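You operate a simulated robot arm through the tools that you are given. There is no shell and no other tool. Be economical: measure what you need, move in short steps, check, and stop when the job is done.

You are at the controls of a simulated two-armed robot. One attempt, no reset.

## Task
Shut the green bench drawer. Turn the depth dial to 20 mm. Take the orange cloth and leave it on the top of the wax bench. Fetch the pale short end from the top of the joining bench and set it on the top of the green cabinet. Put the grey-tipped leg on the shelf under the joining bench. Shut the green drawer. Open the black drawer, take the small fat cane end from the inside of the black drawer and put it in the small black tray, then shut the drawer. The order is free.

Only the result counts: the job must be done as asked and must still hold three seconds after the hand-in. Knocking over, shifting, dropping, spilling or breaking anything else fails it. Flat cloth is picked up by pressing the open fingertips on it (5 to 10 N) and closing them slowly along it; thin cloth reads only 2 to 8 mm in the jaws.

## Robot
Two 7-joint arms with four-finger grippers on one trunk, on a base that drives. Base frame: it is fixed to the floor where the robot stands at the start and does not move with it; the origin is under the middle of the robot, x ahead of it, y to its left, z up. Lengths are in mm, angles in rad, forces in N, time in s.
The left shoulder is at the start at [40, 181, 1304], the right one opposite. With the tool pointing down near the work surface each hand reaches from about 100 to 340 mm from the robot's upright axis, wherever it stands, measured 20 degrees to its own side. Places, roughly: black drawer [-700, -1500, 200]; depth dial [800, 300, 900]; green bench drawer [700, 100, 700]; green drawer [-800, -1200, 200]; grey-tipped leg (4x4x20 cm) [400, 900, 1000]; orange cloth (11x6x3 cm) [1000, 400, 900]; pale short end (12x2x2 cm) [900, 600, 900]; shelf under the joining bench [600, 500, 200]; small black tray (20x15x5 cm) [800, 300, 200]; small fat cane end (6x4x4 cm) [-700, -1600, 200]; top of the green cabinet [-1900, 200, 1400]; top of the wax bench [-1400, 600, 900]. Payload 3.67 kg a hand.
The TCP of each hand is the grasp point between the finger pads, 28 mm short of the fingertips. In the tool frame z runs along the fingers and y along their closing line. The gripper opens to 112 mm. The gripper's body begins 73 mm behind the TCP.
Orientation is told as [roll, pitch, yaw] about the base's x, y, z axes, in that order, counted from this pose: with the fingers straight down and closing along the base's y, the tool's x points along the base's -x, its y along +y and its z along -z.

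## Interface
- The arms move only by the tool arm_command. It takes "left_deltas", "right_deltas" or both (then of equal length, played together; a hand with none holds still); each is a list that holds one entry, the list of rows, each a list of 7 numbers: the shift along the tool's x, y, z in mm, then the turn, a rotation vector about the tool's x, y, z in rad, then the finger opening in mm, from 0 to 112. In form: [[[tx, ty, tz, ax, ay, az, grip], ...]]. A call has 1 to 8 rows; each row is the pose to reach, as a shift and turn from the pose commanded when the call began, along the tool's axes at that moment. Rows are played at 5 a second. More than 50 mm and 0.15 rad between two rows, or a gripper value outside its range, and nothing of the call is played. A pose out of reach is approached as far as the arm can. The call stops where the force on the tool passes 40 N (or 10 N more than at its start, if that is more) or the arm is blocked; 0.2 s more then pass. The fingers move at their own pace and stop on an object; they squeeze with about 42 N. The grip force told is the motor's: it shows also when the fingers shut on nothing. Time passes only in rows, and 0.2 s behind the last, so rows that repeat a pose let the fingers close. It gives the time, the measured TCP pose, the force on the tool (base axes), the opening and the grip force at its end, in the units of the frame above (readings bear some noise), with the torque about the TCP (base axes, N m) and any sound that the robot's microphone picked up.
- Cameras (640 x 400 px; columns grow to the right, rows downward): "scene" is now at [88.8, 42.4, 1514.3]; the picture's right is [0.53, -0.85, 0.00], its down [-0.62, -0.39, -0.68] and it looks along [0.58, 0.36, -0.73] (base axes); focal length 252 px, centre (320, 200). "left" rides on the left gripper at [60, 18, -104] in its tool frame; the picture's right is [-0.29, 0.96, 0.00], its down [-0.80, -0.24, -0.55] and it looks along [-0.53, -0.16, 0.83] (tool axes); focal length 234 px, centre (320, 200). "right" rides on the right gripper at [60, -18, -104] in its tool frame; the picture's right is [0.29, 0.96, 0.00], its down [-0.80, 0.24, -0.55] and it looks along [-0.53, 0.16, 0.83] (tool axes); focal length 234 px, centre (320, 200). There is no depth. A picture from a camera that has moved, and an enlarged one, comes with that camera's place and axes in the base frame and with its lens.
- camera(camera): a new picture of that camera. No time passes.
- lift_body(by): slides the trunk up (or, below 0, down) by that many mm; the arms and the scene camera ride with it, the base frame stays. It gives what a move gives, with no picture.
- base_move(legs): drives the robot by 1 to 6 legs, each [ahead, left, turn to the left] in mm, mm and rad, along the robot's own axes; the way and the turn of a leg run together, so that a leg with both is an arc; at most 1500 mm and 3.142 rad a leg. The arms and the cameras ride along, it lands a little off, and it stops where it bumps. It gives what a move gives.
- turn_head(pan, tilt): turns the head with the scene camera to pan (to the left, within 1.501 rad either way) and tilt (down, from -0.506 to 1.204), counted from straight ahead of the robot. It gives what a move gives.
- inspect(camera, box): a new picture of the part [left, top, right, bottom] of that camera's present view, enlarged. No time passes.
- job_done(): hands the job in; it is judged then, once.

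Go step by step. Nothing tells you exact positions but the pictures and the camera data: compare them with the known pose of the tool, close in by small moves and look again before you grip or let go. The budget is 196 turns and 192 pictures, counting those below and the enlarged ones. Unless the task says otherwise, let go and move clear before handing in.

The tools are called after "Emit:" as a command line: name --argument value ..., lists and objects as JSON in quotes. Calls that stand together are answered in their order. arm_command: Moves the arms, as the interface text tells. Its arguments: {"type":"object","properties":{"left_deltas":{"type":"array"},"right_deltas":{"type":"array"}},"required":[]} The other tools are called the same way: lift_body (by) slides the trunk up or down; base_move (legs) drives the base; turn_head (pan, tilt) turns the head that bears the scene camera; camera (camera) takes a picture; inspect (camera, box) takes an enlarged picture of a part of a camera's view; job_done () hands the job in.

At the start:

```text
time: 0.0
left_tool_pos: [457.1, 477.9, 1147.9]
left_orientation: [-0.001, 0.0, 0.001]
left_wrist_force: [0.6, 0.5, 0.0]
left_torque: [0.03, 0.01, -0.01]
left_opening: 112.0
left_grip_force: 0.1
right_tool_pos: [499.3, 89.5, 1191.3]
right_orientation: [0.001, 0.001, 0.001]
right_wrist_force: [0.0, 1.2, -0.3]
right_torque: [0.01, 0.0, -0.01]
right_opening: 112.1
right_grip_force: 0.0
trunk travel left (down, up): [-425.0, 89.0]
robot x, y, heading: [-2.6, 0.0, 0.003]
head pan, tilt: [0.557, 0.819]
```

scene: 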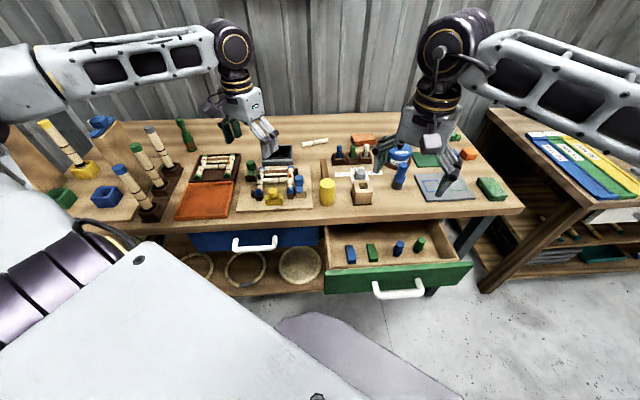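
right: 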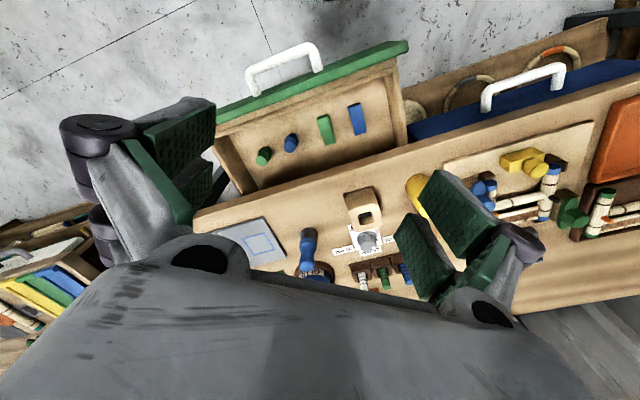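
left: 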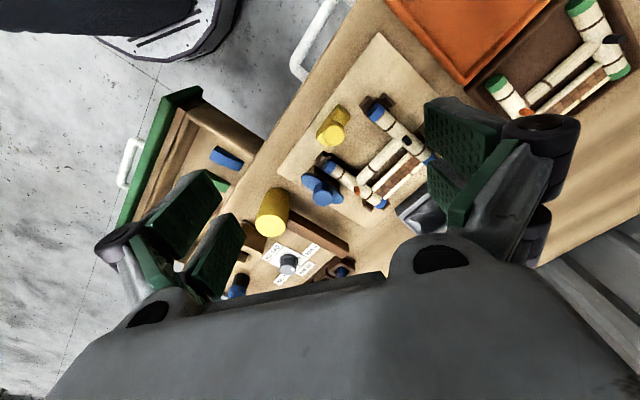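

I see the joining bench ahead with the open green bench drawer, the dial, and racks of legs to the left. I'll look closer at parts of the view first.

Emit:
inspect --camera "scene" --box '[300, 110, 500, 235]'

Emit:
inspect --camera "scene" --box '[20, 100, 220, 225]'

```text
3.20 times, centred on (400, 172) of scene
camera zoom: at [88.8, 42.4, 1514.3], right [0.53, -0.85, 0.0], down [-0.62, -0.39, -0.68], along [0.58, 0.36, -0.73], focal length 805 px, centre (64, 288)
```

zoom: 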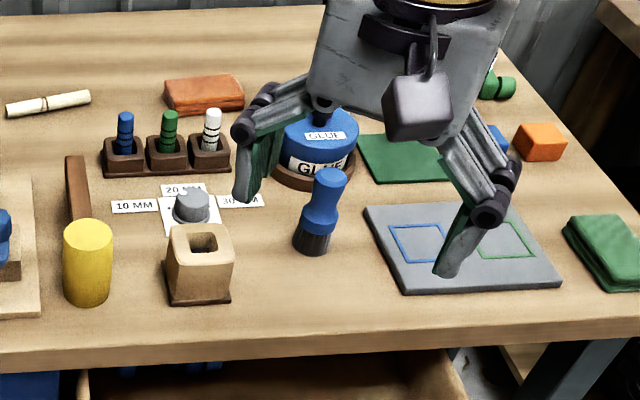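

```text
3.20 times, centred on (120, 162) of scene
camera zoom: at [88.8, 42.4, 1514.3], right [0.53, -0.85, 0.0], down [-0.62, -0.39, -0.68], along [0.58, 0.36, -0.73], focal length 805 px, centre (960, 320)
```

zoom: 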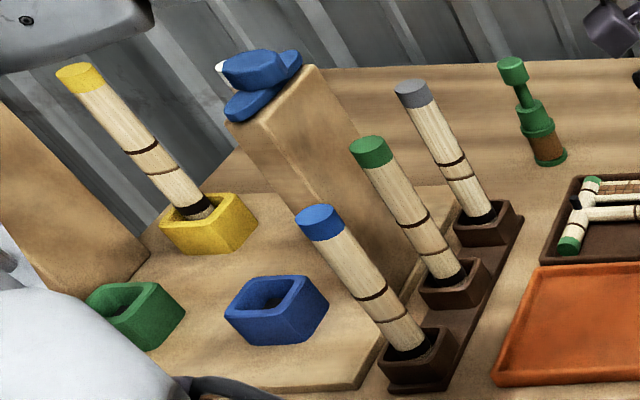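

The bench is turned about 0.57 rad to the left of my heading, so I'll turn to face it and keep the head level with it.

Emit:
base_move --legs '[[0, 0, 0.57]]'

Emit:
turn_head --pan 0 --tilt 0.82

Emit:
camera --camera "scene"

```text
time: 2.1
left_tool_pos: [129.3, 649.1, 1147.8]
left_orientation: [0.0, 0.0, 0.567]
left_wrist_force: [-0.3, -0.4, 0.1]
left_torque: [-0.03, -0.05, 0.02]
left_opening: 112.0
left_grip_force: 0.0
right_tool_pos: [372.3, 343.4, 1192.2]
right_orientation: [0.0, 0.0, 0.567]
right_wrist_force: [0.0, 0.7, 0.1]
right_torque: [0.0, -0.01, -0.01]
right_opening: 112.0
right_grip_force: 0.2
trunk travel left (down, up): [-425.0, 89.0]
robot x, y, heading: [-1.4, 2.5, 0.568]
head pan, tilt: [0.557, 0.819]
```

```text
time: 3.1
left_tool_pos: [128.5, 648.6, 1147.7]
left_orientation: [0.001, 0.0, 0.567]
left_wrist_force: [0.1, -0.4, 0.9]
left_torque: [0.0, 0.0, 0.0]
left_opening: 112.4
left_grip_force: 0.0
right_tool_pos: [372.1, 344.3, 1192.8]
right_orientation: [0.0, 0.0, 0.567]
right_wrist_force: [0.4, 0.0, 1.2]
right_torque: [-0.02, -0.02, -0.05]
right_opening: 112.0
right_grip_force: 0.1
trunk travel left (down, up): [-425.0, 89.0]
robot x, y, heading: [3.6, -0.7, 0.567]
head pan, tilt: [0.0, 0.82]
```

```text
186 pictures are left
camera scene: at [85.0, 54.1, 1514.1], right [0.54, -0.84, 0.0], down [-0.62, -0.39, -0.68], along [0.57, 0.37, -0.73], focal length 252 px, centre (320, 200)
```

scene: 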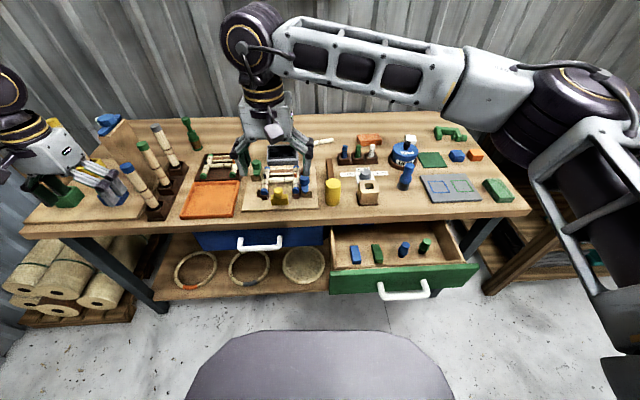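

The bench edge still slants about 0.045 rad, so I'll square up, then drop the trunk and bring the right hand in front of the drawer handle (about 430 mm ahead, 280 right, z about 720).

Emit:
base_move --legs '[[0, 0, 0.045]]'

Emit:
arm_command --right_deltas '[[[24, -42, 0, 0, 0, 0, 60], [48, -84, 0, 0, 0, 0, 20], [72, -126, 0, 0, 0, 0, 0], [96, -168, 0, 0, 0, 0, 0], [120, -210, 0, 0, 0, 0, 0], [144, -252, 0, 0, 0, 0, 0], [168, -294, 0, 0, 0, 0, 0], [190, -336, 0, 0, 0, 0, 0]]]'

Emit:
lift_body --by -300

Emit:
camera --camera "scene"

Emit:
camera --camera "right"

```text
time: 3.9
left_tool_pos: [99.7, 654.4, 1147.3]
left_orientation: [0.0, -0.001, 0.614]
left_wrist_force: [0.5, -0.7, 0.0]
left_torque: [0.01, 0.04, 0.0]
left_opening: 112.3
left_grip_force: 0.0
right_tool_pos: [356.5, 360.1, 1192.8]
right_orientation: [0.003, 0.0, 0.614]
right_wrist_force: [-0.1, -0.5, -0.4]
right_torque: [0.0, 0.0, 0.0]
right_opening: 112.1
right_grip_force: 0.0
trunk travel left (down, up): [-425.0, 89.0]
robot x, y, heading: [-1.5, 0.3, 0.611]
head pan, tilt: [0.0, 0.82]
```

```text
time: 5.7
left_tool_pos: [97.5, 651.7, 1149.3]
left_orientation: [0.001, -0.002, 0.615]
left_wrist_force: [0.1, -0.6, 0.1]
left_torque: [0.02, -0.01, 0.02]
left_opening: 111.9
left_grip_force: 0.1
right_tool_pos: [399.1, -20.1, 1192.9]
right_orientation: [-0.001, 0.001, 0.615]
right_wrist_force: [0.8, 0.5, -0.3]
right_torque: [0.03, 0.01, -0.01]
right_opening: 0.0
right_grip_force: 35.5
right hand out of reach, approached as far as the arm can: row 8
trunk travel left (down, up): [-425.0, 89.0]
robot x, y, heading: [0.6, 0.1, 0.613]
head pan, tilt: [0.0, 0.82]
```

```text
time: 8.7
left_tool_pos: [97.7, 653.6, 846.6]
left_orientation: [0.001, 0.0, 0.615]
left_wrist_force: [0.2, -0.4, -0.2]
left_torque: [0.02, -0.02, -0.03]
left_opening: 112.1
left_grip_force: 0.1
right_tool_pos: [400.6, -17.8, 892.4]
right_orientation: [0.0, 0.004, 0.613]
right_wrist_force: [1.2, 0.2, 0.5]
right_torque: [0.0, -0.02, 0.01]
right_opening: 0.0
right_grip_force: 35.9
trunk travel left (down, up): [-125.0, 389.0]
robot x, y, heading: [-1.0, 2.3, 0.615]
head pan, tilt: [0.0, 0.82]
```

```text
185 pictures are left
camera scene: at [82.4, 57.6, 1214.0], right [0.58, -0.82, 0.0], down [-0.6, -0.42, -0.68], along [0.56, 0.39, -0.73], focal length 252 px, centre (320, 200)
```

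scene: 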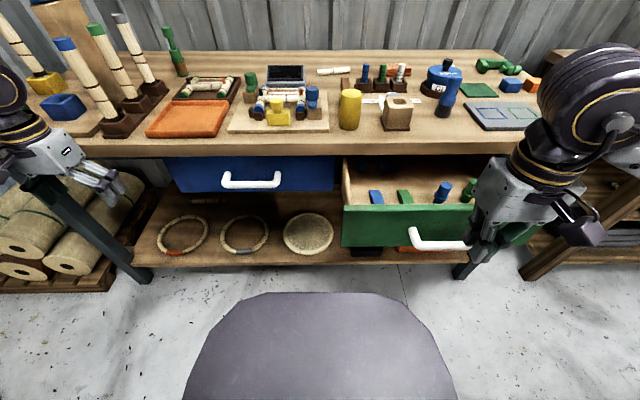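

```text
184 pictures are left
camera right: at [360.2, -67.4, 997.0], right [-0.79, 0.62, 0.0], down [0.52, 0.66, 0.55], along [0.34, 0.43, -0.83], focal length 234 px, centre (320, 200)
```

right: 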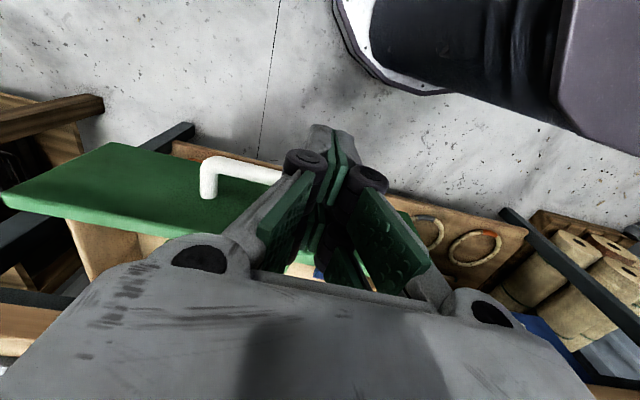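

The handle bar is about 110 mm ahead of the right fingers and 170 mm lower. I'll lower the closed fingers in front of it and look.

Emit:
arm_command --right_deltas '[[[0, -8, 45, 0, 0, 0, 0], [0, -16, 90, 0, 0, 0, 0], [0, -25, 135, 0, 0, 0, 0], [0, -30, 175, 0, 0, 0, 0]]]'

Emit:
camera --camera "scene"

Emit:
camera --camera "right"

```text
time: 9.7
left_tool_pos: [98.1, 654.0, 847.5]
left_orientation: [-0.002, 0.001, 0.613]
left_wrist_force: [0.8, -0.1, 0.8]
left_torque: [-0.03, -0.02, 0.02]
left_opening: 112.0
left_grip_force: 0.1
right_tool_pos: [427.6, -35.4, 713.7]
right_orientation: [0.0, 0.003, 0.615]
right_wrist_force: [-0.5, -0.6, 0.0]
right_torque: [0.0, 0.04, 0.0]
right_opening: 0.0
right_grip_force: 35.6
right hand out of reach, approached as far as the arm can: row 1, 2, 3, 4
trunk travel left (down, up): [-125.0, 389.0]
robot x, y, heading: [-0.4, -3.2, 0.616]
head pan, tilt: [0.0, 0.82]
```

```text
183 pictures are left
camera scene: at [82.5, 57.5, 1214.0], right [0.58, -0.82, 0.0], down [-0.6, -0.42, -0.68], along [0.56, 0.39, -0.73], focal length 252 px, centre (320, 200)
```

scene: 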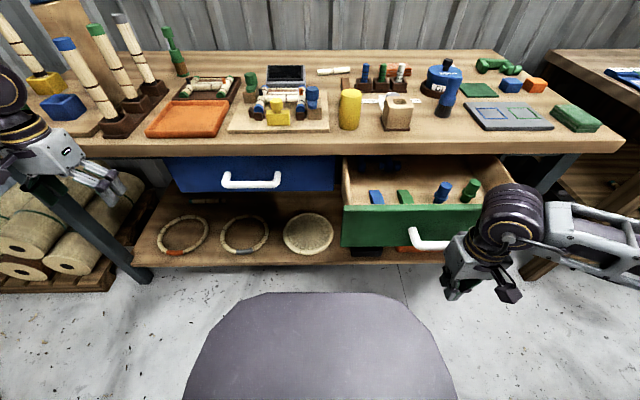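

```text
182 pictures are left
camera right: at [387.3, -84.5, 818.0], right [-0.79, 0.62, 0.0], down [0.52, 0.66, 0.55], along [0.34, 0.43, -0.83], focal length 234 px, centre (320, 200)
```

right: 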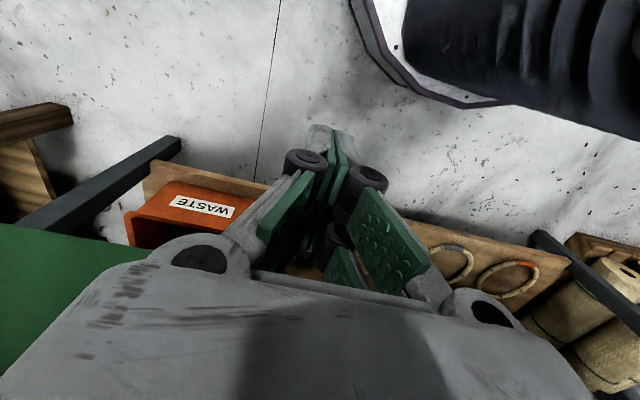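

The fingertips sit in front of the bar, at its centre. I'll push straight ahead.

Emit:
arm_command --right_deltas '[[[-40, 0, 0, 0, 0, 0, 0], [-75, 0, 0, 0, 0, 0, 0], [-105, 0, 0, 0, 0, 0, 0], [-135, 0, 0, 0, 0, 0, 0], [-165, 0, 0, 0, 0, 0, 0], [-195, 0, 0, 0, 0, 0, 0], [-220, 0, 0, 0, 0, 0, 0]]]'

Emit:
camera --camera "scene"

```text
time: 11.3
left_tool_pos: [98.2, 653.9, 847.8]
left_orientation: [0.0, -0.001, 0.612]
left_wrist_force: [-0.9, 1.2, 0.8]
left_torque: [0.0, 0.05, 0.02]
left_opening: 112.1
left_grip_force: 0.0
right_tool_pos: [609.3, 89.3, 711.4]
right_orientation: [0.001, 0.004, 0.613]
right_wrist_force: [0.3, 0.1, 0.1]
right_torque: [0.01, -0.04, 0.01]
right_opening: 0.1
right_grip_force: 35.8
trunk travel left (down, up): [-125.0, 389.0]
robot x, y, heading: [2.6, -1.3, 0.612]
head pan, tilt: [0.0, 0.82]
```

```text
181 pictures are left
camera scene: at [82.9, 58.1, 1213.9], right [0.58, -0.82, 0.0], down [-0.6, -0.42, -0.68], along [0.56, 0.39, -0.73], focal length 252 px, centre (320, 200)
```

scene: 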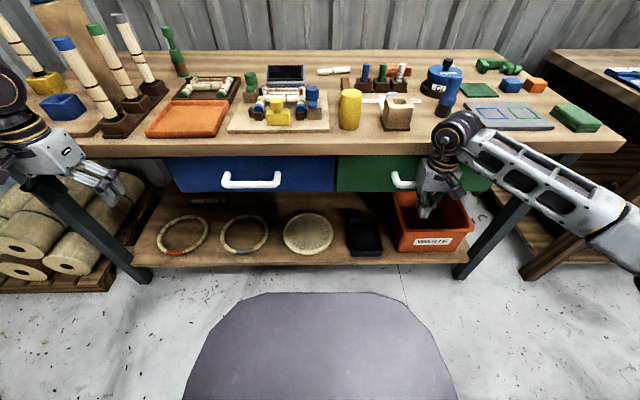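

The drawer is nearly in; I'll push on gently until it stops.

Emit:
arm_command --right_deltas '[[[-8, 0, 0, 0, 0, 0, 0], [-16, 0, 0, 0, 0, 0, 0], [-24, 0, 0, 0, 0, 0, 0], [-32, 0, 0, 0, 0, 0, 0], [-40, 0, 0, 0, 0, 0, 0]]]'

Emit:
inspect --camera "scene" --box '[160, 140, 500, 290]'

```text
time: 12.1
left_tool_pos: [98.4, 651.9, 847.4]
left_orientation: [0.002, -0.001, 0.61]
left_wrist_force: [0.9, -0.5, 0.1]
left_torque: [-0.02, 0.02, 0.04]
left_opening: 112.1
left_grip_force: 0.1
right_tool_pos: [619.1, 97.2, 710.6]
right_orientation: [-0.001, 0.018, 0.621]
right_wrist_force: [-17.0, -13.4, 10.1]
right_torque: [0.74, -0.82, 0.25]
right_opening: 0.0
right_grip_force: 35.8
trunk travel left (down, up): [-125.0, 389.0]
robot x, y, heading: [-2.9, -0.9, 0.605]
head pan, tilt: [0.0, 0.82]
stopped in row 3 (right hand): the force on the tool passed its limit at 49 N (the readings are from after the stop); the commanded pose is now the measured one
```

```text
1.88 times, centred on (330, 215) of scene
camera zoom: at [80.3, 56.2, 1214.3], right [0.57, -0.82, 0.0], down [-0.6, -0.42, -0.68], along [0.56, 0.39, -0.73], focal length 474 px, centre (301, 172)
```

zoom: 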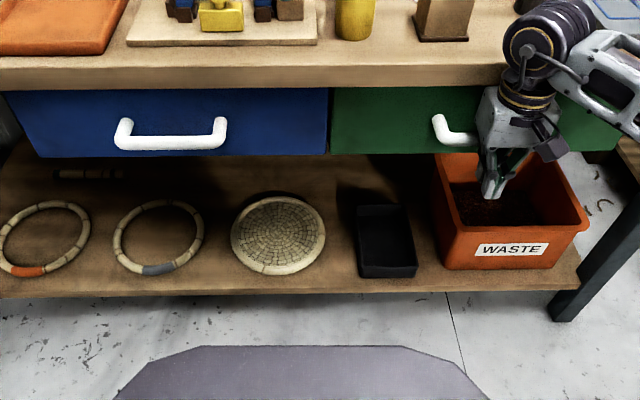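

The drawer is shut. I'll back off, raise both hands above the bench, and then creep the base closer.

Emit:
arm_command --right_deltas '[[[40, 0, 0, 0, 0, 0, 0], [80, 0, 0, 0, 0, 0, 20], [120, 0, 0, 0, 0, 0, 60], [120, 0, -45, 0, 0, 0, 60], [120, 0, -90, 0, 0, 0, 60], [120, 0, -135, 0, 0, 0, 60], [120, 0, -180, 0, 0, 0, 60], [120, 0, -225, 0, 0, 0, 60]]]' --left_deltas '[[[0, 0, 0, 0, 0, 0, 112], [0, 0, 0, 0, 0, 0, 112], [0, 0, 0, 0, 0, 0, 112], [0, 0, -30, 0, 0, 0, 112], [0, 0, -60, 0, 0, 0, 112], [0, 0, -90, 0, 0, 0, 112], [0, 0, -120, 0, 0, 0, 112], [0, 0, -150, 0, 0, 0, 112]]]'

Emit:
lift_body --by 120

Emit:
base_move --legs '[[70, 0, 0]]'

Emit:
camera --camera "right"

Emit:
camera --camera "scene"

```text
time: 13.9
left_tool_pos: [97.0, 654.0, 997.6]
left_orientation: [0.0, 0.0, 0.613]
left_wrist_force: [-0.2, -0.4, 0.3]
left_torque: [-0.02, -0.02, 0.04]
left_opening: 111.9
left_grip_force: 0.1
right_tool_pos: [525.6, 28.3, 937.6]
right_orientation: [-0.002, 0.016, 0.615]
right_wrist_force: [0.0, -0.2, -0.9]
right_torque: [-0.02, -0.04, 0.01]
right_opening: 60.2
right_grip_force: 0.1
trunk travel left (down, up): [-125.0, 389.0]
robot x, y, heading: [-0.8, -0.4, 0.614]
head pan, tilt: [0.0, 0.82]
```

```text
time: 15.4
left_tool_pos: [97.7, 654.6, 1116.9]
left_orientation: [-0.001, 0.0, 0.612]
left_wrist_force: [0.0, -0.7, 0.1]
left_torque: [0.02, -0.01, 0.01]
left_opening: 112.1
left_grip_force: 0.0
right_tool_pos: [527.0, 28.9, 1058.4]
right_orientation: [-0.001, 0.017, 0.619]
right_wrist_force: [1.0, -0.2, -0.2]
right_torque: [0.01, 0.03, 0.01]
right_opening: 59.7
right_grip_force: 0.0
trunk travel left (down, up): [-245.0, 269.0]
robot x, y, heading: [-0.8, -1.2, 0.615]
head pan, tilt: [0.0, 0.82]
```

```text
time: 16.4
left_tool_pos: [156.1, 695.6, 1115.1]
left_orientation: [0.0, 0.003, 0.612]
left_wrist_force: [-0.4, 0.7, -0.4]
left_torque: [-0.03, 0.05, 0.0]
left_opening: 112.2
left_grip_force: 0.1
right_tool_pos: [584.5, 68.9, 1057.1]
right_orientation: [-0.001, 0.018, 0.619]
right_wrist_force: [0.0, 0.1, -0.9]
right_torque: [-0.05, 0.03, 0.01]
right_opening: 60.1
right_grip_force: 0.1
trunk travel left (down, up): [-245.0, 269.0]
robot x, y, heading: [55.2, 39.8, 0.613]
head pan, tilt: [0.0, 0.82]
```

```text
179 pictures are left
camera right: at [545.8, 21.0, 1162.8], right [-0.79, 0.61, 0.0], down [0.52, 0.66, 0.54], along [0.33, 0.43, -0.84], focal length 234 px, centre (320, 200)
```

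right: 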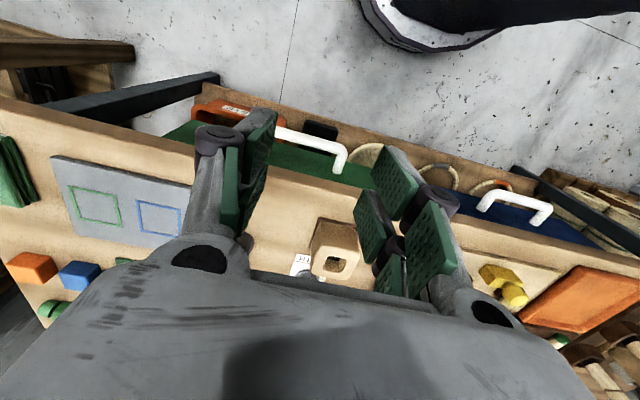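

```text
178 pictures are left
camera scene: at [140.9, 98.4, 1334.4], right [0.58, -0.82, 0.0], down [-0.6, -0.42, -0.68], along [0.56, 0.39, -0.73], focal length 252 px, centre (320, 200)
```

scene: 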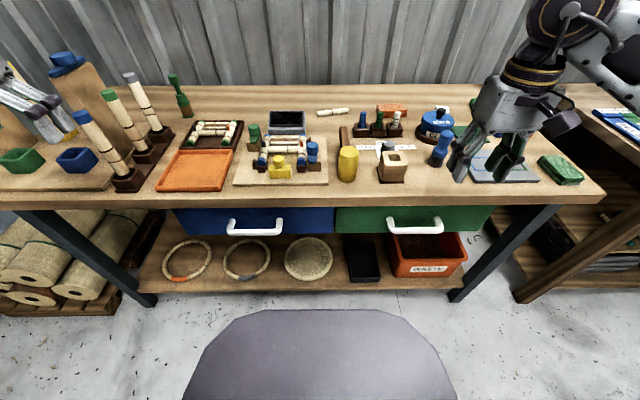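

Now a close look at the dial and neighbours from the scene camera.

Emit:
inspect --camera "scene" --box '[340, 120, 420, 170]'

Emit:
inspect --camera "scene" --box '[280, 90, 460, 202]'

```text
8.00 times, centred on (380, 145) of scene
camera zoom: at [140.9, 98.4, 1334.4], right [0.58, -0.82, 0.0], down [-0.6, -0.42, -0.68], along [0.56, 0.39, -0.73], focal length 2012 px, centre (-160, 640)
```

zoom: 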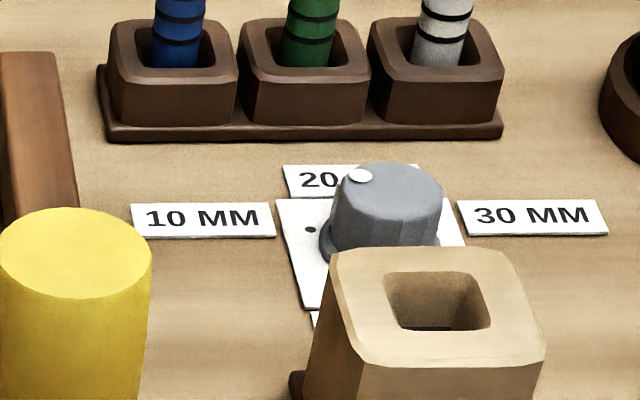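

```text
3.56 times, centred on (370, 146) of scene
camera zoom: at [140.9, 98.4, 1334.4], right [0.58, -0.82, 0.0], down [-0.6, -0.42, -0.68], along [0.56, 0.39, -0.73], focal length 894 px, centre (142, 392)
```

zoom: 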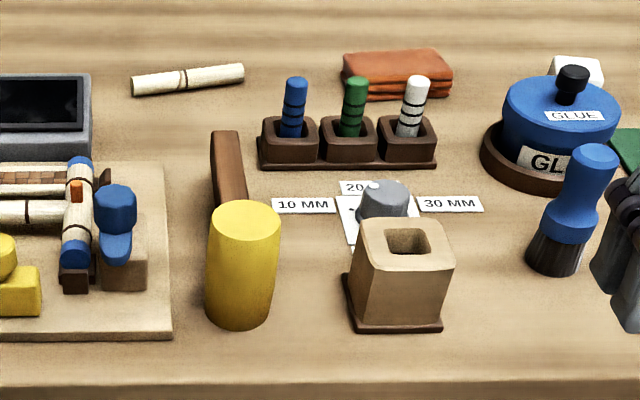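

The pointer dot stands between 10 and 20, about 48° short of the back label. I take the dial at about n 823, m −211, top z 889; I'll carry the right hand above it.

Emit:
arm_command --right_deltas '[[[-45, 10, 0, 0, 0, 0, 70], [-90, 20, 0, 0, 0, 0, 70], [-135, 30, 0, 0, 0, 0, 70], [-180, 40, 0, 0, 0, 0, 70], [-225, 50, 15, 0, 0, 0, 70], [-265, 60, 40, 0, 0, 0, 70], [-306, 69, 65, 0, 0, 0, 70]]]'

Emit:
inspect --camera "scene" --box '[300, 60, 480, 172]'

Emit:
camera --camera "right"

```text
time: 18.0
left_tool_pos: [154.0, 698.0, 1115.1]
left_orientation: [-0.001, 0.001, 0.612]
left_wrist_force: [1.3, 0.4, -0.5]
left_torque: [-0.05, 0.03, 0.0]
left_opening: 111.9
left_grip_force: 0.1
right_tool_pos: [795.2, 305.6, 986.5]
right_orientation: [-0.003, 0.016, 0.618]
right_wrist_force: [0.7, 0.0, -0.7]
right_torque: [0.0, 0.03, 0.02]
right_opening: 69.8
right_grip_force: 0.1
trunk travel left (down, up): [-245.0, 269.0]
robot x, y, heading: [54.0, 41.4, 0.612]
head pan, tilt: [0.0, 0.82]
```

```text
3.56 times, centred on (390, 116) of scene
camera zoom: at [139.7, 100.2, 1334.4], right [0.58, -0.82, 0.0], down [-0.6, -0.42, -0.68], along [0.56, 0.39, -0.73], focal length 894 px, centre (71, 499)
```

zoom: 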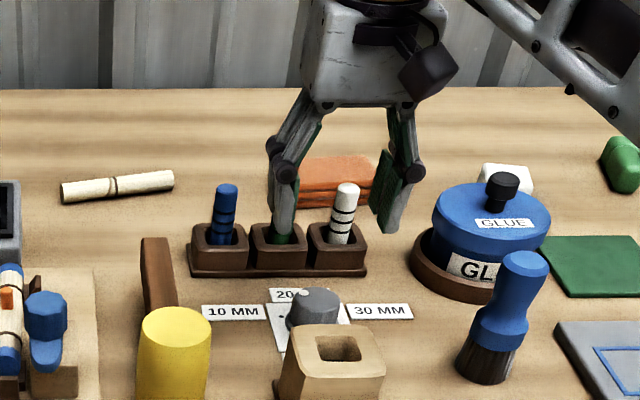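

```text
174 pictures are left
camera right: at [756.0, 257.1, 1092.5], right [-0.79, 0.61, 0.0], down [0.52, 0.66, 0.54], along [0.33, 0.43, -0.84], focal length 234 px, centre (320, 200)
```

right: 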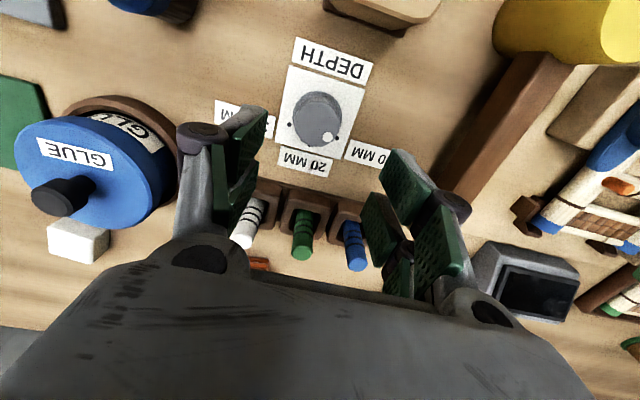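

Good wrist view of the dial; I'll zoom in on the pointer and ticks.

Emit:
inspect --camera "right" --box '[230, 30, 406, 190]'

```text
2.50 times, centred on (318, 110) of right
camera zoom: at [756.0, 257.1, 1092.5], right [-0.79, 0.61, 0.0], down [0.52, 0.66, 0.54], along [0.33, 0.43, -0.84], focal length 585 px, centre (325, 425)
```

zoom: 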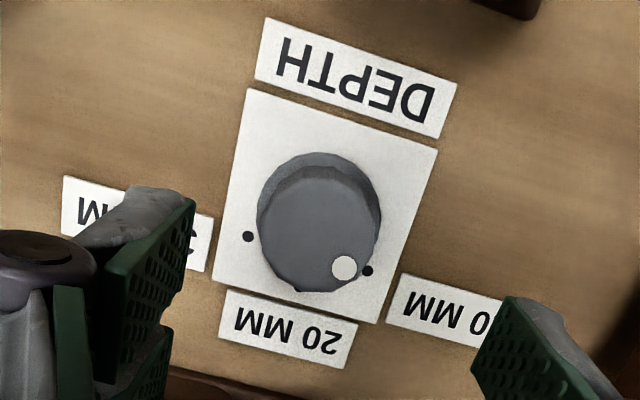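

The dot stands on the 10 tick, about 55° from 20, so I need roughly 0.95 rad clockwise seen from above. I'll pre-turn the hand 0.45 counter-clockwise and descend over the dial.

Emit:
arm_command --right_deltas '[[[10, -4, 10, 0, 0, -0.15, 70], [10, -4, 20, 0, 0, -0.3, 70], [10, -4, 35, 0, 0, -0.45, 70], [10, -4, 55, 0, 0, -0.45, 70], [10, -4, 70, 0, 0, -0.45, 70]]]'

Emit:
camera --camera "right"

Emit:
inspect --camera "scene" --box '[310, 70, 470, 170]'

```text
time: 19.2
left_tool_pos: [156.0, 692.1, 1118.2]
left_orientation: [0.003, 0.0, 0.613]
left_wrist_force: [-0.4, -0.8, 0.3]
left_torque: [0.09, 0.0, 0.02]
left_opening: 111.8
left_grip_force: 0.1
right_tool_pos: [779.6, 250.0, 928.4]
right_orientation: [0.006, 0.008, 0.992]
right_wrist_force: [6.4, 6.0, -0.3]
right_torque: [0.17, -0.11, -0.42]
right_opening: 69.8
right_grip_force: 0.0
right hand out of reach, approached as far as the arm can: row 3, 4, 5
trunk travel left (down, up): [-245.0, 269.0]
robot x, y, heading: [58.9, 36.8, 0.611]
head pan, tilt: [0.0, 0.82]
```

```text
172 pictures are left
camera right: at [761.1, 189.7, 1034.1], right [-0.96, 0.28, 0.01], down [0.24, 0.8, 0.55], along [0.15, 0.53, -0.84], focal length 234 px, centre (320, 200)
```

right: 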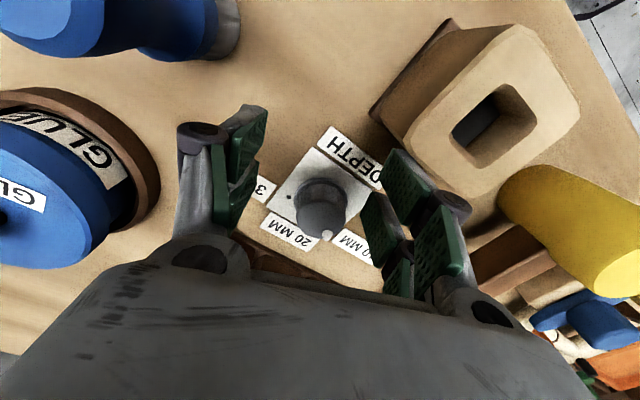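

```text
4.00 times, centred on (390, 120) of scene
camera zoom: at [141.6, 94.2, 1334.6], right [0.58, -0.82, 0.0], down [-0.6, -0.42, -0.68], along [0.56, 0.39, -0.73], focal length 1006 px, centre (40, 520)
```

zoom: 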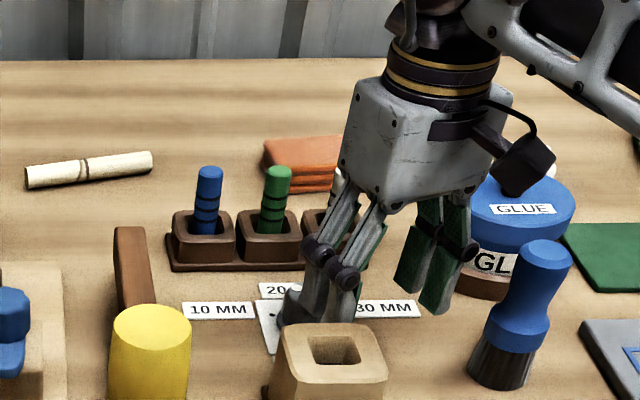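

The arm cannot turn that way there and drifted off to the right; I'll go up, turn back, and start from the neutral yaw instead.

Emit:
arm_command --right_deltas '[[[0, 0, -30, 0, 0, 0, 70], [0, 0, -60, 0, 0, 0.1, 70], [-15, 6, -60, 0, 0, 0.24, 70], [-30, 12, -60, 0, 0, 0.38, 70], [-44, 18, -60, 0, 0, 0.38, 70]]]'

Emit:
camera --camera "right"

```text
time: 20.4
left_tool_pos: [154.6, 696.4, 1115.5]
left_orientation: [-0.001, 0.002, 0.612]
left_wrist_force: [0.1, -0.3, -0.8]
left_torque: [-0.06, 0.04, -0.01]
left_opening: 112.0
left_grip_force: 0.1
right_tool_pos: [787.8, 298.3, 987.6]
right_orientation: [-0.003, 0.015, 0.609]
right_wrist_force: [0.5, -0.4, -0.6]
right_torque: [-0.05, -0.02, 0.01]
right_opening: 69.9
right_grip_force: 0.0
trunk travel left (down, up): [-245.0, 269.0]
robot x, y, heading: [59.7, 41.4, 0.612]
head pan, tilt: [0.0, 0.82]
```

```text
170 pictures are left
camera right: at [748.6, 249.8, 1092.6], right [-0.78, 0.62, 0.0], down [0.52, 0.66, 0.54], along [0.33, 0.42, -0.84], focal length 234 px, centre (320, 200)
```

right: 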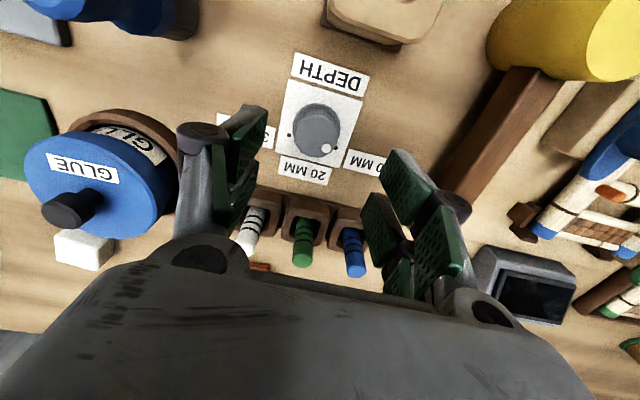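

The hand is now within about 3 mm of the dial's axis. I'll descend and grip.

Emit:
arm_command --right_deltas '[[[3, -2, 30, 0, 0, 0, 70], [3, -2, 60, 0, 0, 0, 70], [3, -2, 80, 0, 0, 0, 70], [3, -2, 91, 0, 0, 0, 70], [3, -2, 91, 0, 0, 0, 20], [3, -2, 91, 0, 0, 0, 20], [3, -2, 91, 0, 0, 0, 20]]]'

Emit:
camera --camera "right"

```text
time: 22.0
left_tool_pos: [155.1, 695.7, 1115.8]
left_orientation: [0.0, 0.002, 0.613]
left_wrist_force: [-0.1, -0.7, 0.1]
left_torque: [0.02, -0.06, 0.0]
left_opening: 112.1
left_grip_force: 0.0
right_tool_pos: [785.7, 293.9, 896.0]
right_orientation: [-0.002, 0.017, 0.609]
right_wrist_force: [1.1, -0.1, -3.3]
right_torque: [0.1, -0.52, 0.04]
right_opening: 39.6
right_grip_force: 45.4
trunk travel left (down, up): [-245.0, 269.0]
robot x, y, heading: [61.6, 36.0, 0.613]
head pan, tilt: [0.0, 0.82]
```

```text
169 pictures are left
camera right: at [746.9, 246.0, 1001.2], right [-0.79, 0.62, 0.0], down [0.52, 0.66, 0.54], along [0.33, 0.43, -0.84], focal length 234 px, centre (320, 200)
```

right: 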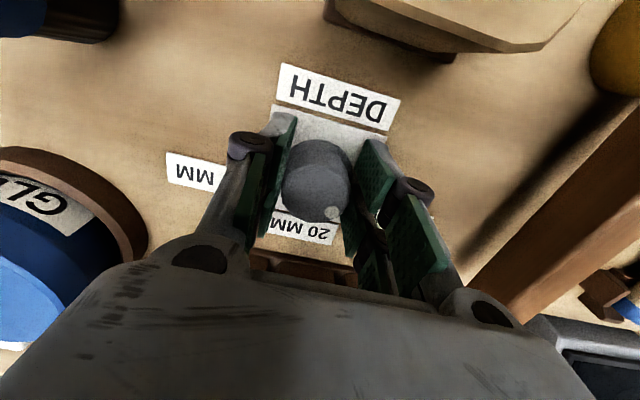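

Gripped the 40 mm dial. Now I turn it clockwise about 0.9 rad.

Emit:
arm_command --right_deltas '[[[0, 0, 0, 0, 0, 0.13, 20], [0, 0, 0, 0, 0, 0.26, 20], [0, 0, 0, 0, 0, 0.39, 20], [0, 0, 0, 0, 0, 0.52, 20], [0, 0, 0, 0, 0, 0.65, 20], [0, 0, 0, 0, 0, 0.78, 20], [0, 0, 0, 0, 0, 0.9, 20]]]'

Emit:
camera --camera "right"

Emit:
inspect --camera "scene" --box '[310, 70, 470, 170]'

```text
time: 23.7
left_tool_pos: [154.3, 696.0, 1117.2]
left_orientation: [-0.001, 0.003, 0.618]
left_wrist_force: [-0.4, -0.5, 0.3]
left_torque: [0.0, 0.01, 0.03]
left_opening: 111.9
left_grip_force: 0.0
right_tool_pos: [784.9, 301.3, 896.5]
right_orientation: [-0.001, 0.007, -0.281]
right_wrist_force: [3.5, 12.7, -5.6]
right_torque: [0.03, -1.32, 0.12]
right_opening: 39.3
right_grip_force: 45.2
trunk travel left (down, up): [-245.0, 269.0]
robot x, y, heading: [60.2, 41.7, 0.618]
head pan, tilt: [0.0, 0.82]
stopped in row 7 (right hand): the force on the tool passed its limit at 41 N (the readings are from after the stop); the commanded pose is now the measured one
```

```text
168 pictures are left
camera right: at [721.5, 299.8, 1000.6], right [-0.01, 1.0, 0.0], down [0.84, 0.01, 0.55], along [0.55, 0.01, -0.84], focal length 234 px, centre (320, 200)
```

right: 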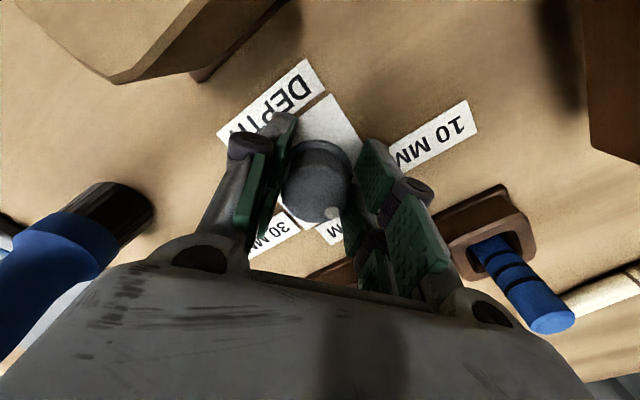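

```text
4.00 times, centred on (390, 120) of scene
camera zoom: at [141.2, 98.7, 1334.3], right [0.58, -0.82, 0.0], down [-0.6, -0.42, -0.68], along [0.56, 0.39, -0.73], focal length 1006 px, centre (40, 520)
```

zoom: 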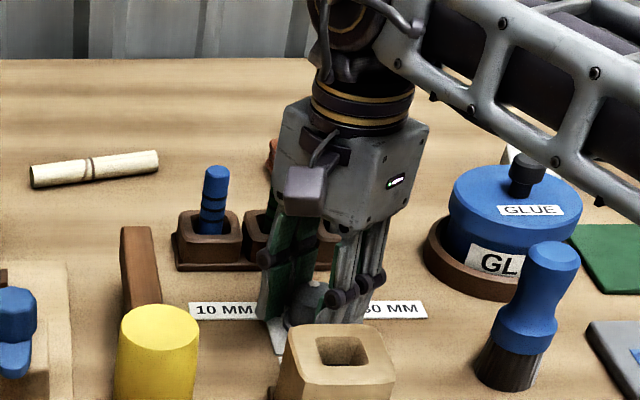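

The dial has turned with the hand and the dot is near the back. I'll release, rise and check.

Emit:
arm_command --right_deltas '[[[0, 0, 0, 0, 0, 0, 60], [0, 0, 0, 0, 0, 0, 70], [0, 0, -40, 0, 0, 0, 70], [0, 0, -90, 0, 0, 0, 70]]]'

Emit:
inspect --camera "right" --box '[230, 30, 406, 190]'

Emit:
inspect --camera "scene" --box '[340, 120, 420, 170]'

```text
time: 24.7
left_tool_pos: [152.3, 696.2, 1116.2]
left_orientation: [-0.001, -0.001, 0.614]
left_wrist_force: [0.0, 0.3, -0.4]
left_torque: [0.01, -0.01, 0.02]
left_opening: 112.2
left_grip_force: 0.1
right_tool_pos: [782.8, 300.2, 982.8]
right_orientation: [-0.005, 0.009, -0.283]
right_wrist_force: [-0.3, 0.8, -0.6]
right_torque: [-0.05, -0.01, 0.04]
right_opening: 70.0
right_grip_force: 0.0
trunk travel left (down, up): [-245.0, 269.0]
robot x, y, heading: [55.7, 39.3, 0.614]
head pan, tilt: [0.0, 0.82]
```

```text
2.50 times, centred on (318, 110) of right
camera zoom: at [719.2, 299.5, 1087.6], right [-0.01, 1.0, 0.0], down [0.84, 0.01, 0.55], along [0.55, 0.0, -0.84], focal length 585 px, centre (325, 425)
```

zoom: 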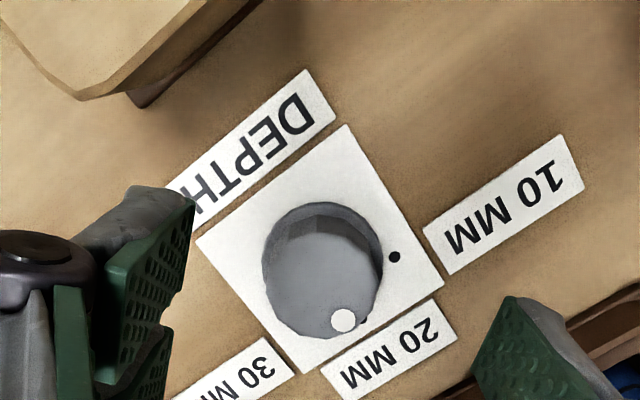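

```text
8.00 times, centred on (380, 145) of scene
camera zoom: at [138.7, 98.3, 1334.6], right [0.58, -0.82, 0.0], down [-0.6, -0.42, -0.68], along [0.56, 0.39, -0.73], focal length 2012 px, centre (-160, 640)
```

zoom: 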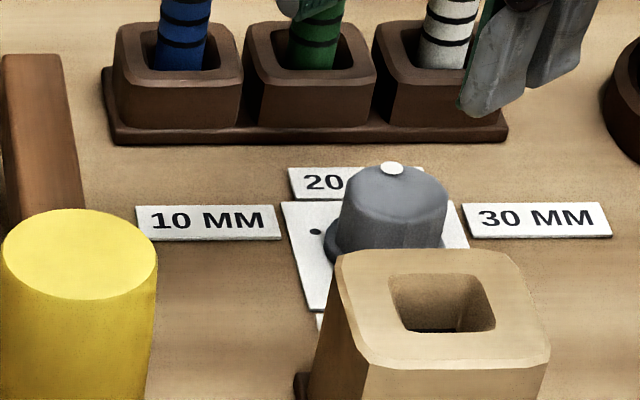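

It looks within a few degrees of 20; I'll zoom more to judge exactly.

Emit:
inspect --camera "right" --box '[270, 60, 366, 120]'

Emit:
inspect --camera "right" --box '[278, 100, 374, 180]'

```text
6.67 times, centred on (318, 90) of right
camera zoom: at [719.2, 299.5, 1087.6], right [-0.01, 1.0, 0.0], down [0.84, 0.01, 0.55], along [0.55, 0.0, -0.84], focal length 1561 px, centre (333, 933)
```

zoom: 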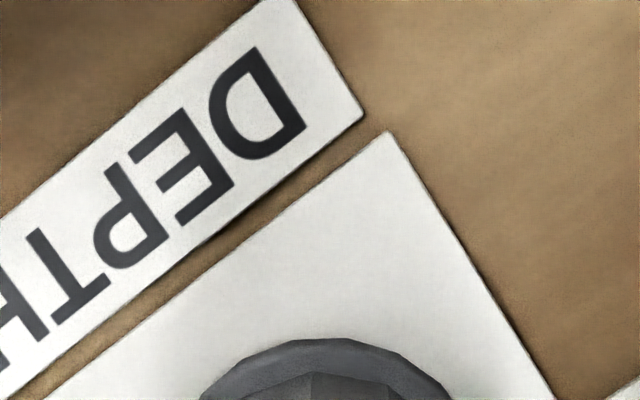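

```text
5.00 times, centred on (326, 140) of right
camera zoom: at [719.2, 299.5, 1087.6], right [-0.01, 1.0, 0.0], down [0.84, 0.01, 0.55], along [0.55, 0.0, -0.84], focal length 1171 px, centre (290, 500)
```

zoom: 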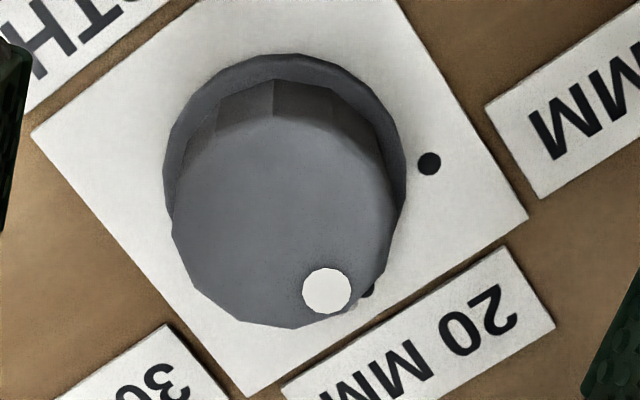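

The dot is about 6° past 20 towards 30. I'll regrip and turn it back by 0.1 rad.

Emit:
arm_command --right_deltas '[[[-4, 0, 40, 0, 0, 0, 70], [-4, 0, 87, 0, 0, 0, 70], [-4, 0, 87, 0, 0, 0, 20], [-4, 0, 87, 0, 0, 0, 20], [-4, 0, 87, 0, 0, -0.05, 20], [-4, 0, 87, 0, 0, -0.1, 20], [-4, 0, 87, 0, 0, -0.1, 20]]]'

Emit:
arm_command --right_deltas '[[[0, 0, 0, 0, 0, 0, 60], [0, 0, 0, 0, 0, 0, 70], [0, 0, -40, 0, 0, 0, 70], [0, 0, -90, 0, 0, 0, 70]]]'

Emit:
inspect --camera "right" --box '[278, 100, 374, 180]'

```text
time: 26.3
left_tool_pos: [155.3, 698.1, 1115.6]
left_orientation: [0.001, 0.002, 0.616]
left_wrist_force: [0.2, -0.3, 0.1]
left_torque: [0.0, -0.03, 0.01]
left_opening: 112.0
left_grip_force: 0.1
right_tool_pos: [790.6, 300.1, 898.9]
right_orientation: [-0.002, 0.008, -0.183]
right_wrist_force: [15.0, 13.8, 4.8]
right_torque: [0.33, -0.9, -0.02]
right_opening: 37.7
right_grip_force: 45.1
trunk travel left (down, up): [-245.0, 269.0]
robot x, y, heading: [57.4, 41.0, 0.618]
head pan, tilt: [0.0, 0.82]
```

```text
time: 27.3
left_tool_pos: [152.0, 696.2, 1116.1]
left_orientation: [0.0, 0.0, 0.615]
left_wrist_force: [-0.3, -0.4, -0.1]
left_torque: [0.0, -0.02, -0.01]
left_opening: 111.8
left_grip_force: 0.0
right_tool_pos: [787.8, 300.2, 992.4]
right_orientation: [-0.005, 0.009, -0.181]
right_wrist_force: [0.2, 0.2, -0.2]
right_torque: [0.0, -0.03, 0.0]
right_opening: 70.3
right_grip_force: 0.0
trunk travel left (down, up): [-245.0, 269.0]
robot x, y, heading: [55.9, 39.9, 0.612]
head pan, tilt: [0.0, 0.82]
```

```text
5.00 times, centred on (326, 140) of right
camera zoom: at [725.7, 292.7, 1097.6], right [-0.11, 0.99, 0.0], down [0.83, 0.09, 0.55], along [0.54, 0.06, -0.84], focal length 1171 px, centre (290, 500)
```

zoom: 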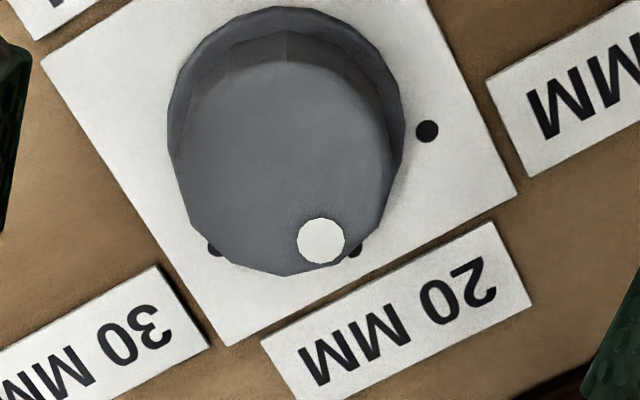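

The dial is now within about 3° of 20. Next comes the orange cloth far back on the bench, so I'll check how much room the base has ahead.

Emit:
turn_head --pan 0 --tilt 1.2

Emit:
camera --camera "scene"

```text
time: 28.2
left_tool_pos: [154.1, 697.3, 1117.0]
left_orientation: [-0.001, 0.0, 0.615]
left_wrist_force: [0.1, 0.2, -0.5]
left_torque: [0.02, -0.02, 0.01]
left_opening: 112.2
left_grip_force: 0.0
right_tool_pos: [789.2, 299.9, 992.1]
right_orientation: [-0.004, 0.008, -0.183]
right_wrist_force: [0.8, -0.8, 0.0]
right_torque: [0.02, -0.01, 0.04]
right_opening: 70.0
right_grip_force: 0.0
trunk travel left (down, up): [-245.0, 269.0]
robot x, y, heading: [58.1, 40.7, 0.617]
head pan, tilt: [0.0, 1.201]
```

```text
161 pictures are left
camera scene: at [120.2, 84.6, 1308.5], right [0.58, -0.82, 0.0], down [-0.76, -0.54, -0.36], along [0.3, 0.21, -0.93], focal length 252 px, centre (320, 200)
```

scene: 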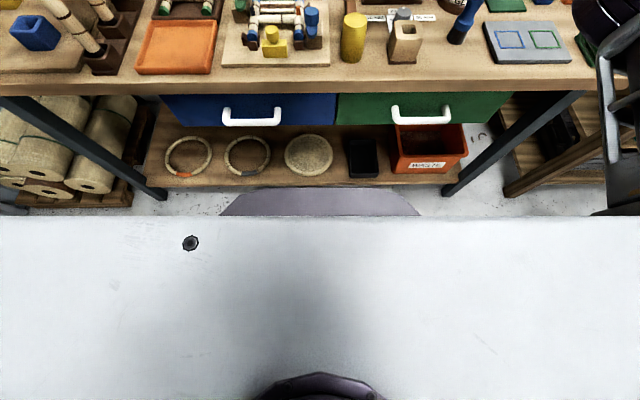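

The purple front is higher up than I thought and about 200 mm short of the bench. I'll creep forward 120 mm after lifting the right hand clear.

Emit:
arm_command --right_deltas '[[[0, 0, -40, 0, 0, 0.1, 70], [0, 0, -80, 0, 0, 0.2, 70]]]'

Emit:
base_move --legs '[[120, 0, 0]]'

Emit:
camera --camera "scene"

```text
time: 28.8
left_tool_pos: [152.2, 695.9, 1116.0]
left_orientation: [0.0, 0.001, 0.615]
left_wrist_force: [-0.2, 0.1, 0.4]
left_torque: [-0.02, 0.01, 0.01]
left_opening: 112.0
left_grip_force: 0.1
right_tool_pos: [787.6, 298.7, 1072.7]
right_orientation: [-0.005, 0.008, -0.385]
right_wrist_force: [-0.3, -0.5, 0.6]
right_torque: [0.01, -0.02, 0.01]
right_opening: 70.4
right_grip_force: 0.1
trunk travel left (down, up): [-245.0, 269.0]
robot x, y, heading: [57.4, 44.0, 0.619]
head pan, tilt: [0.0, 1.201]
```

```text
time: 30.0
left_tool_pos: [245.6, 762.6, 1116.3]
left_orientation: [0.0, 0.0, 0.618]
left_wrist_force: [0.1, 0.4, 0.2]
left_torque: [-0.03, 0.01, 0.01]
left_opening: 112.1
left_grip_force: 0.1
right_tool_pos: [882.8, 365.7, 1070.7]
right_orientation: [-0.007, 0.009, -0.381]
right_wrist_force: [0.2, 0.3, -0.7]
right_torque: [0.02, 0.0, 0.01]
right_opening: 70.0
right_grip_force: 0.0
trunk travel left (down, up): [-245.0, 269.0]
robot x, y, heading: [152.2, 107.4, 0.616]
head pan, tilt: [0.0, 1.201]
```

```text
160 pictures are left
camera scene: at [214.1, 151.2, 1308.5], right [0.58, -0.82, 0.0], down [-0.76, -0.54, -0.36], along [0.3, 0.21, -0.93], focal length 252 px, centre (320, 200)
```

scene: 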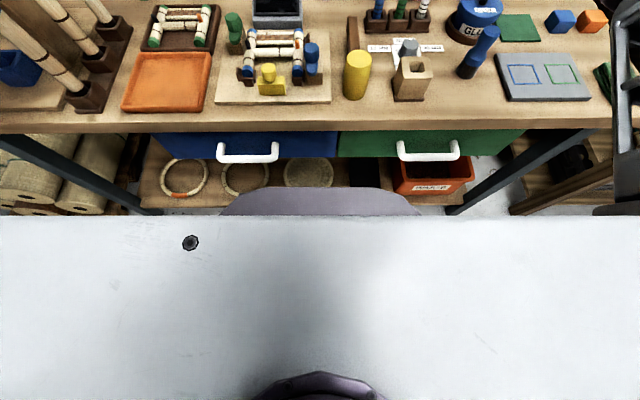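

Good; the arm now has a further 120 mm. I'll look at the cloth and the pale stick.

Emit:
turn_head --pan 0 --tilt 0.8

Emit:
camera --camera "scene"

Emit:
camera --camera "right"

```text
time: 30.9
left_tool_pos: [246.0, 762.3, 1116.9]
left_orientation: [0.0, 0.0, 0.617]
left_wrist_force: [0.2, 0.6, -0.1]
left_torque: [0.03, 0.01, 0.01]
left_opening: 111.8
left_grip_force: 0.1
right_tool_pos: [883.1, 365.9, 1072.8]
right_orientation: [-0.005, 0.007, -0.381]
right_wrist_force: [0.6, 0.1, 0.7]
right_torque: [0.06, -0.03, 0.02]
right_opening: 70.1
right_grip_force: 0.1
trunk travel left (down, up): [-245.0, 269.0]
robot x, y, heading: [152.4, 102.9, 0.616]
head pan, tilt: [0.0, 0.799]
```

```text
159 pictures are left
camera scene: at [233.6, 165.0, 1336.2], right [0.58, -0.82, 0.0], down [-0.59, -0.41, -0.7], along [0.57, 0.4, -0.72], focal length 252 px, centre (320, 200)
```

scene: 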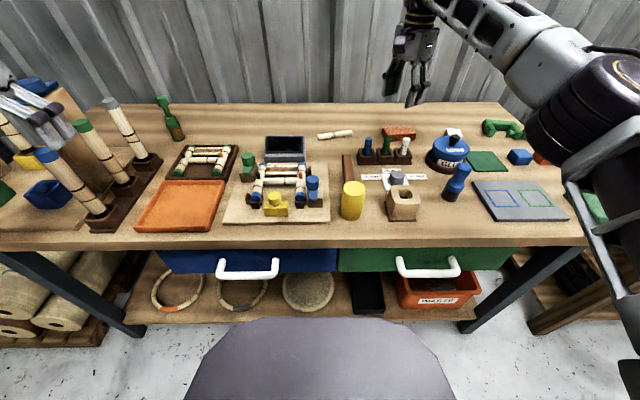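

```text
158 pictures are left
camera right: at [819.7, 371.2, 1177.2], right [0.09, 1.0, 0.0], down [0.83, -0.07, 0.55], along [0.54, -0.05, -0.84], focal length 234 px, centre (320, 200)
```

right: 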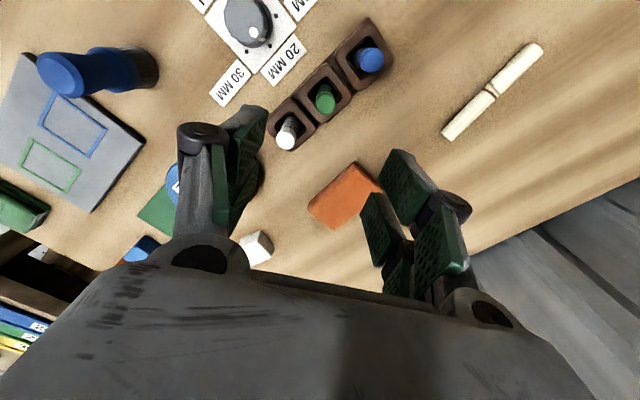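

Cloth is at about (1002, 391), stick at about (882, 571). I'll move the right hand over the cloth with its fingers closing across the short side.

Emit:
arm_command --right_deltas '[[[-25, 17, 0, 0, 0, 0.144, 112], [-50, 34, 0, 0, 0, 0.288, 112], [-75, 51, 0, 0, 0, 0.432, 112], [-101, 68, 0, 0, 0, 0.575, 112], [-101, 68, 40, 0, 0, 0.575, 112]]]'

Emit:
camera --camera "right"

```text
time: 32.1
left_tool_pos: [247.0, 761.5, 1118.0]
left_orientation: [0.002, 0.001, 0.615]
left_wrist_force: [0.1, 0.3, -0.1]
left_torque: [0.04, 0.05, -0.04]
left_opening: 111.7
left_grip_force: 0.0
right_tool_pos: [933.7, 348.3, 1041.0]
right_orientation: [-0.009, 0.005, -0.958]
right_wrist_force: [0.2, -1.2, -0.8]
right_torque: [0.0, -0.01, 0.0]
right_opening: 112.0
right_grip_force: 0.1
right hand out of reach, approached as far as the arm can: row 2, 3, 4, 5
trunk travel left (down, up): [-245.0, 269.0]
robot x, y, heading: [148.7, 106.5, 0.616]
head pan, tilt: [0.0, 0.799]
```

```text
157 pictures are left
camera right: at [885.1, 387.0, 1146.2], right [0.62, 0.79, -0.01], down [0.66, -0.51, 0.55], along [0.43, -0.34, -0.84], focal length 234 px, centre (320, 200)
```

right: 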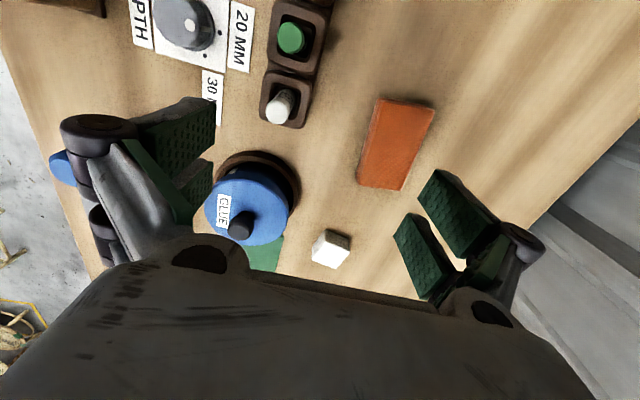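

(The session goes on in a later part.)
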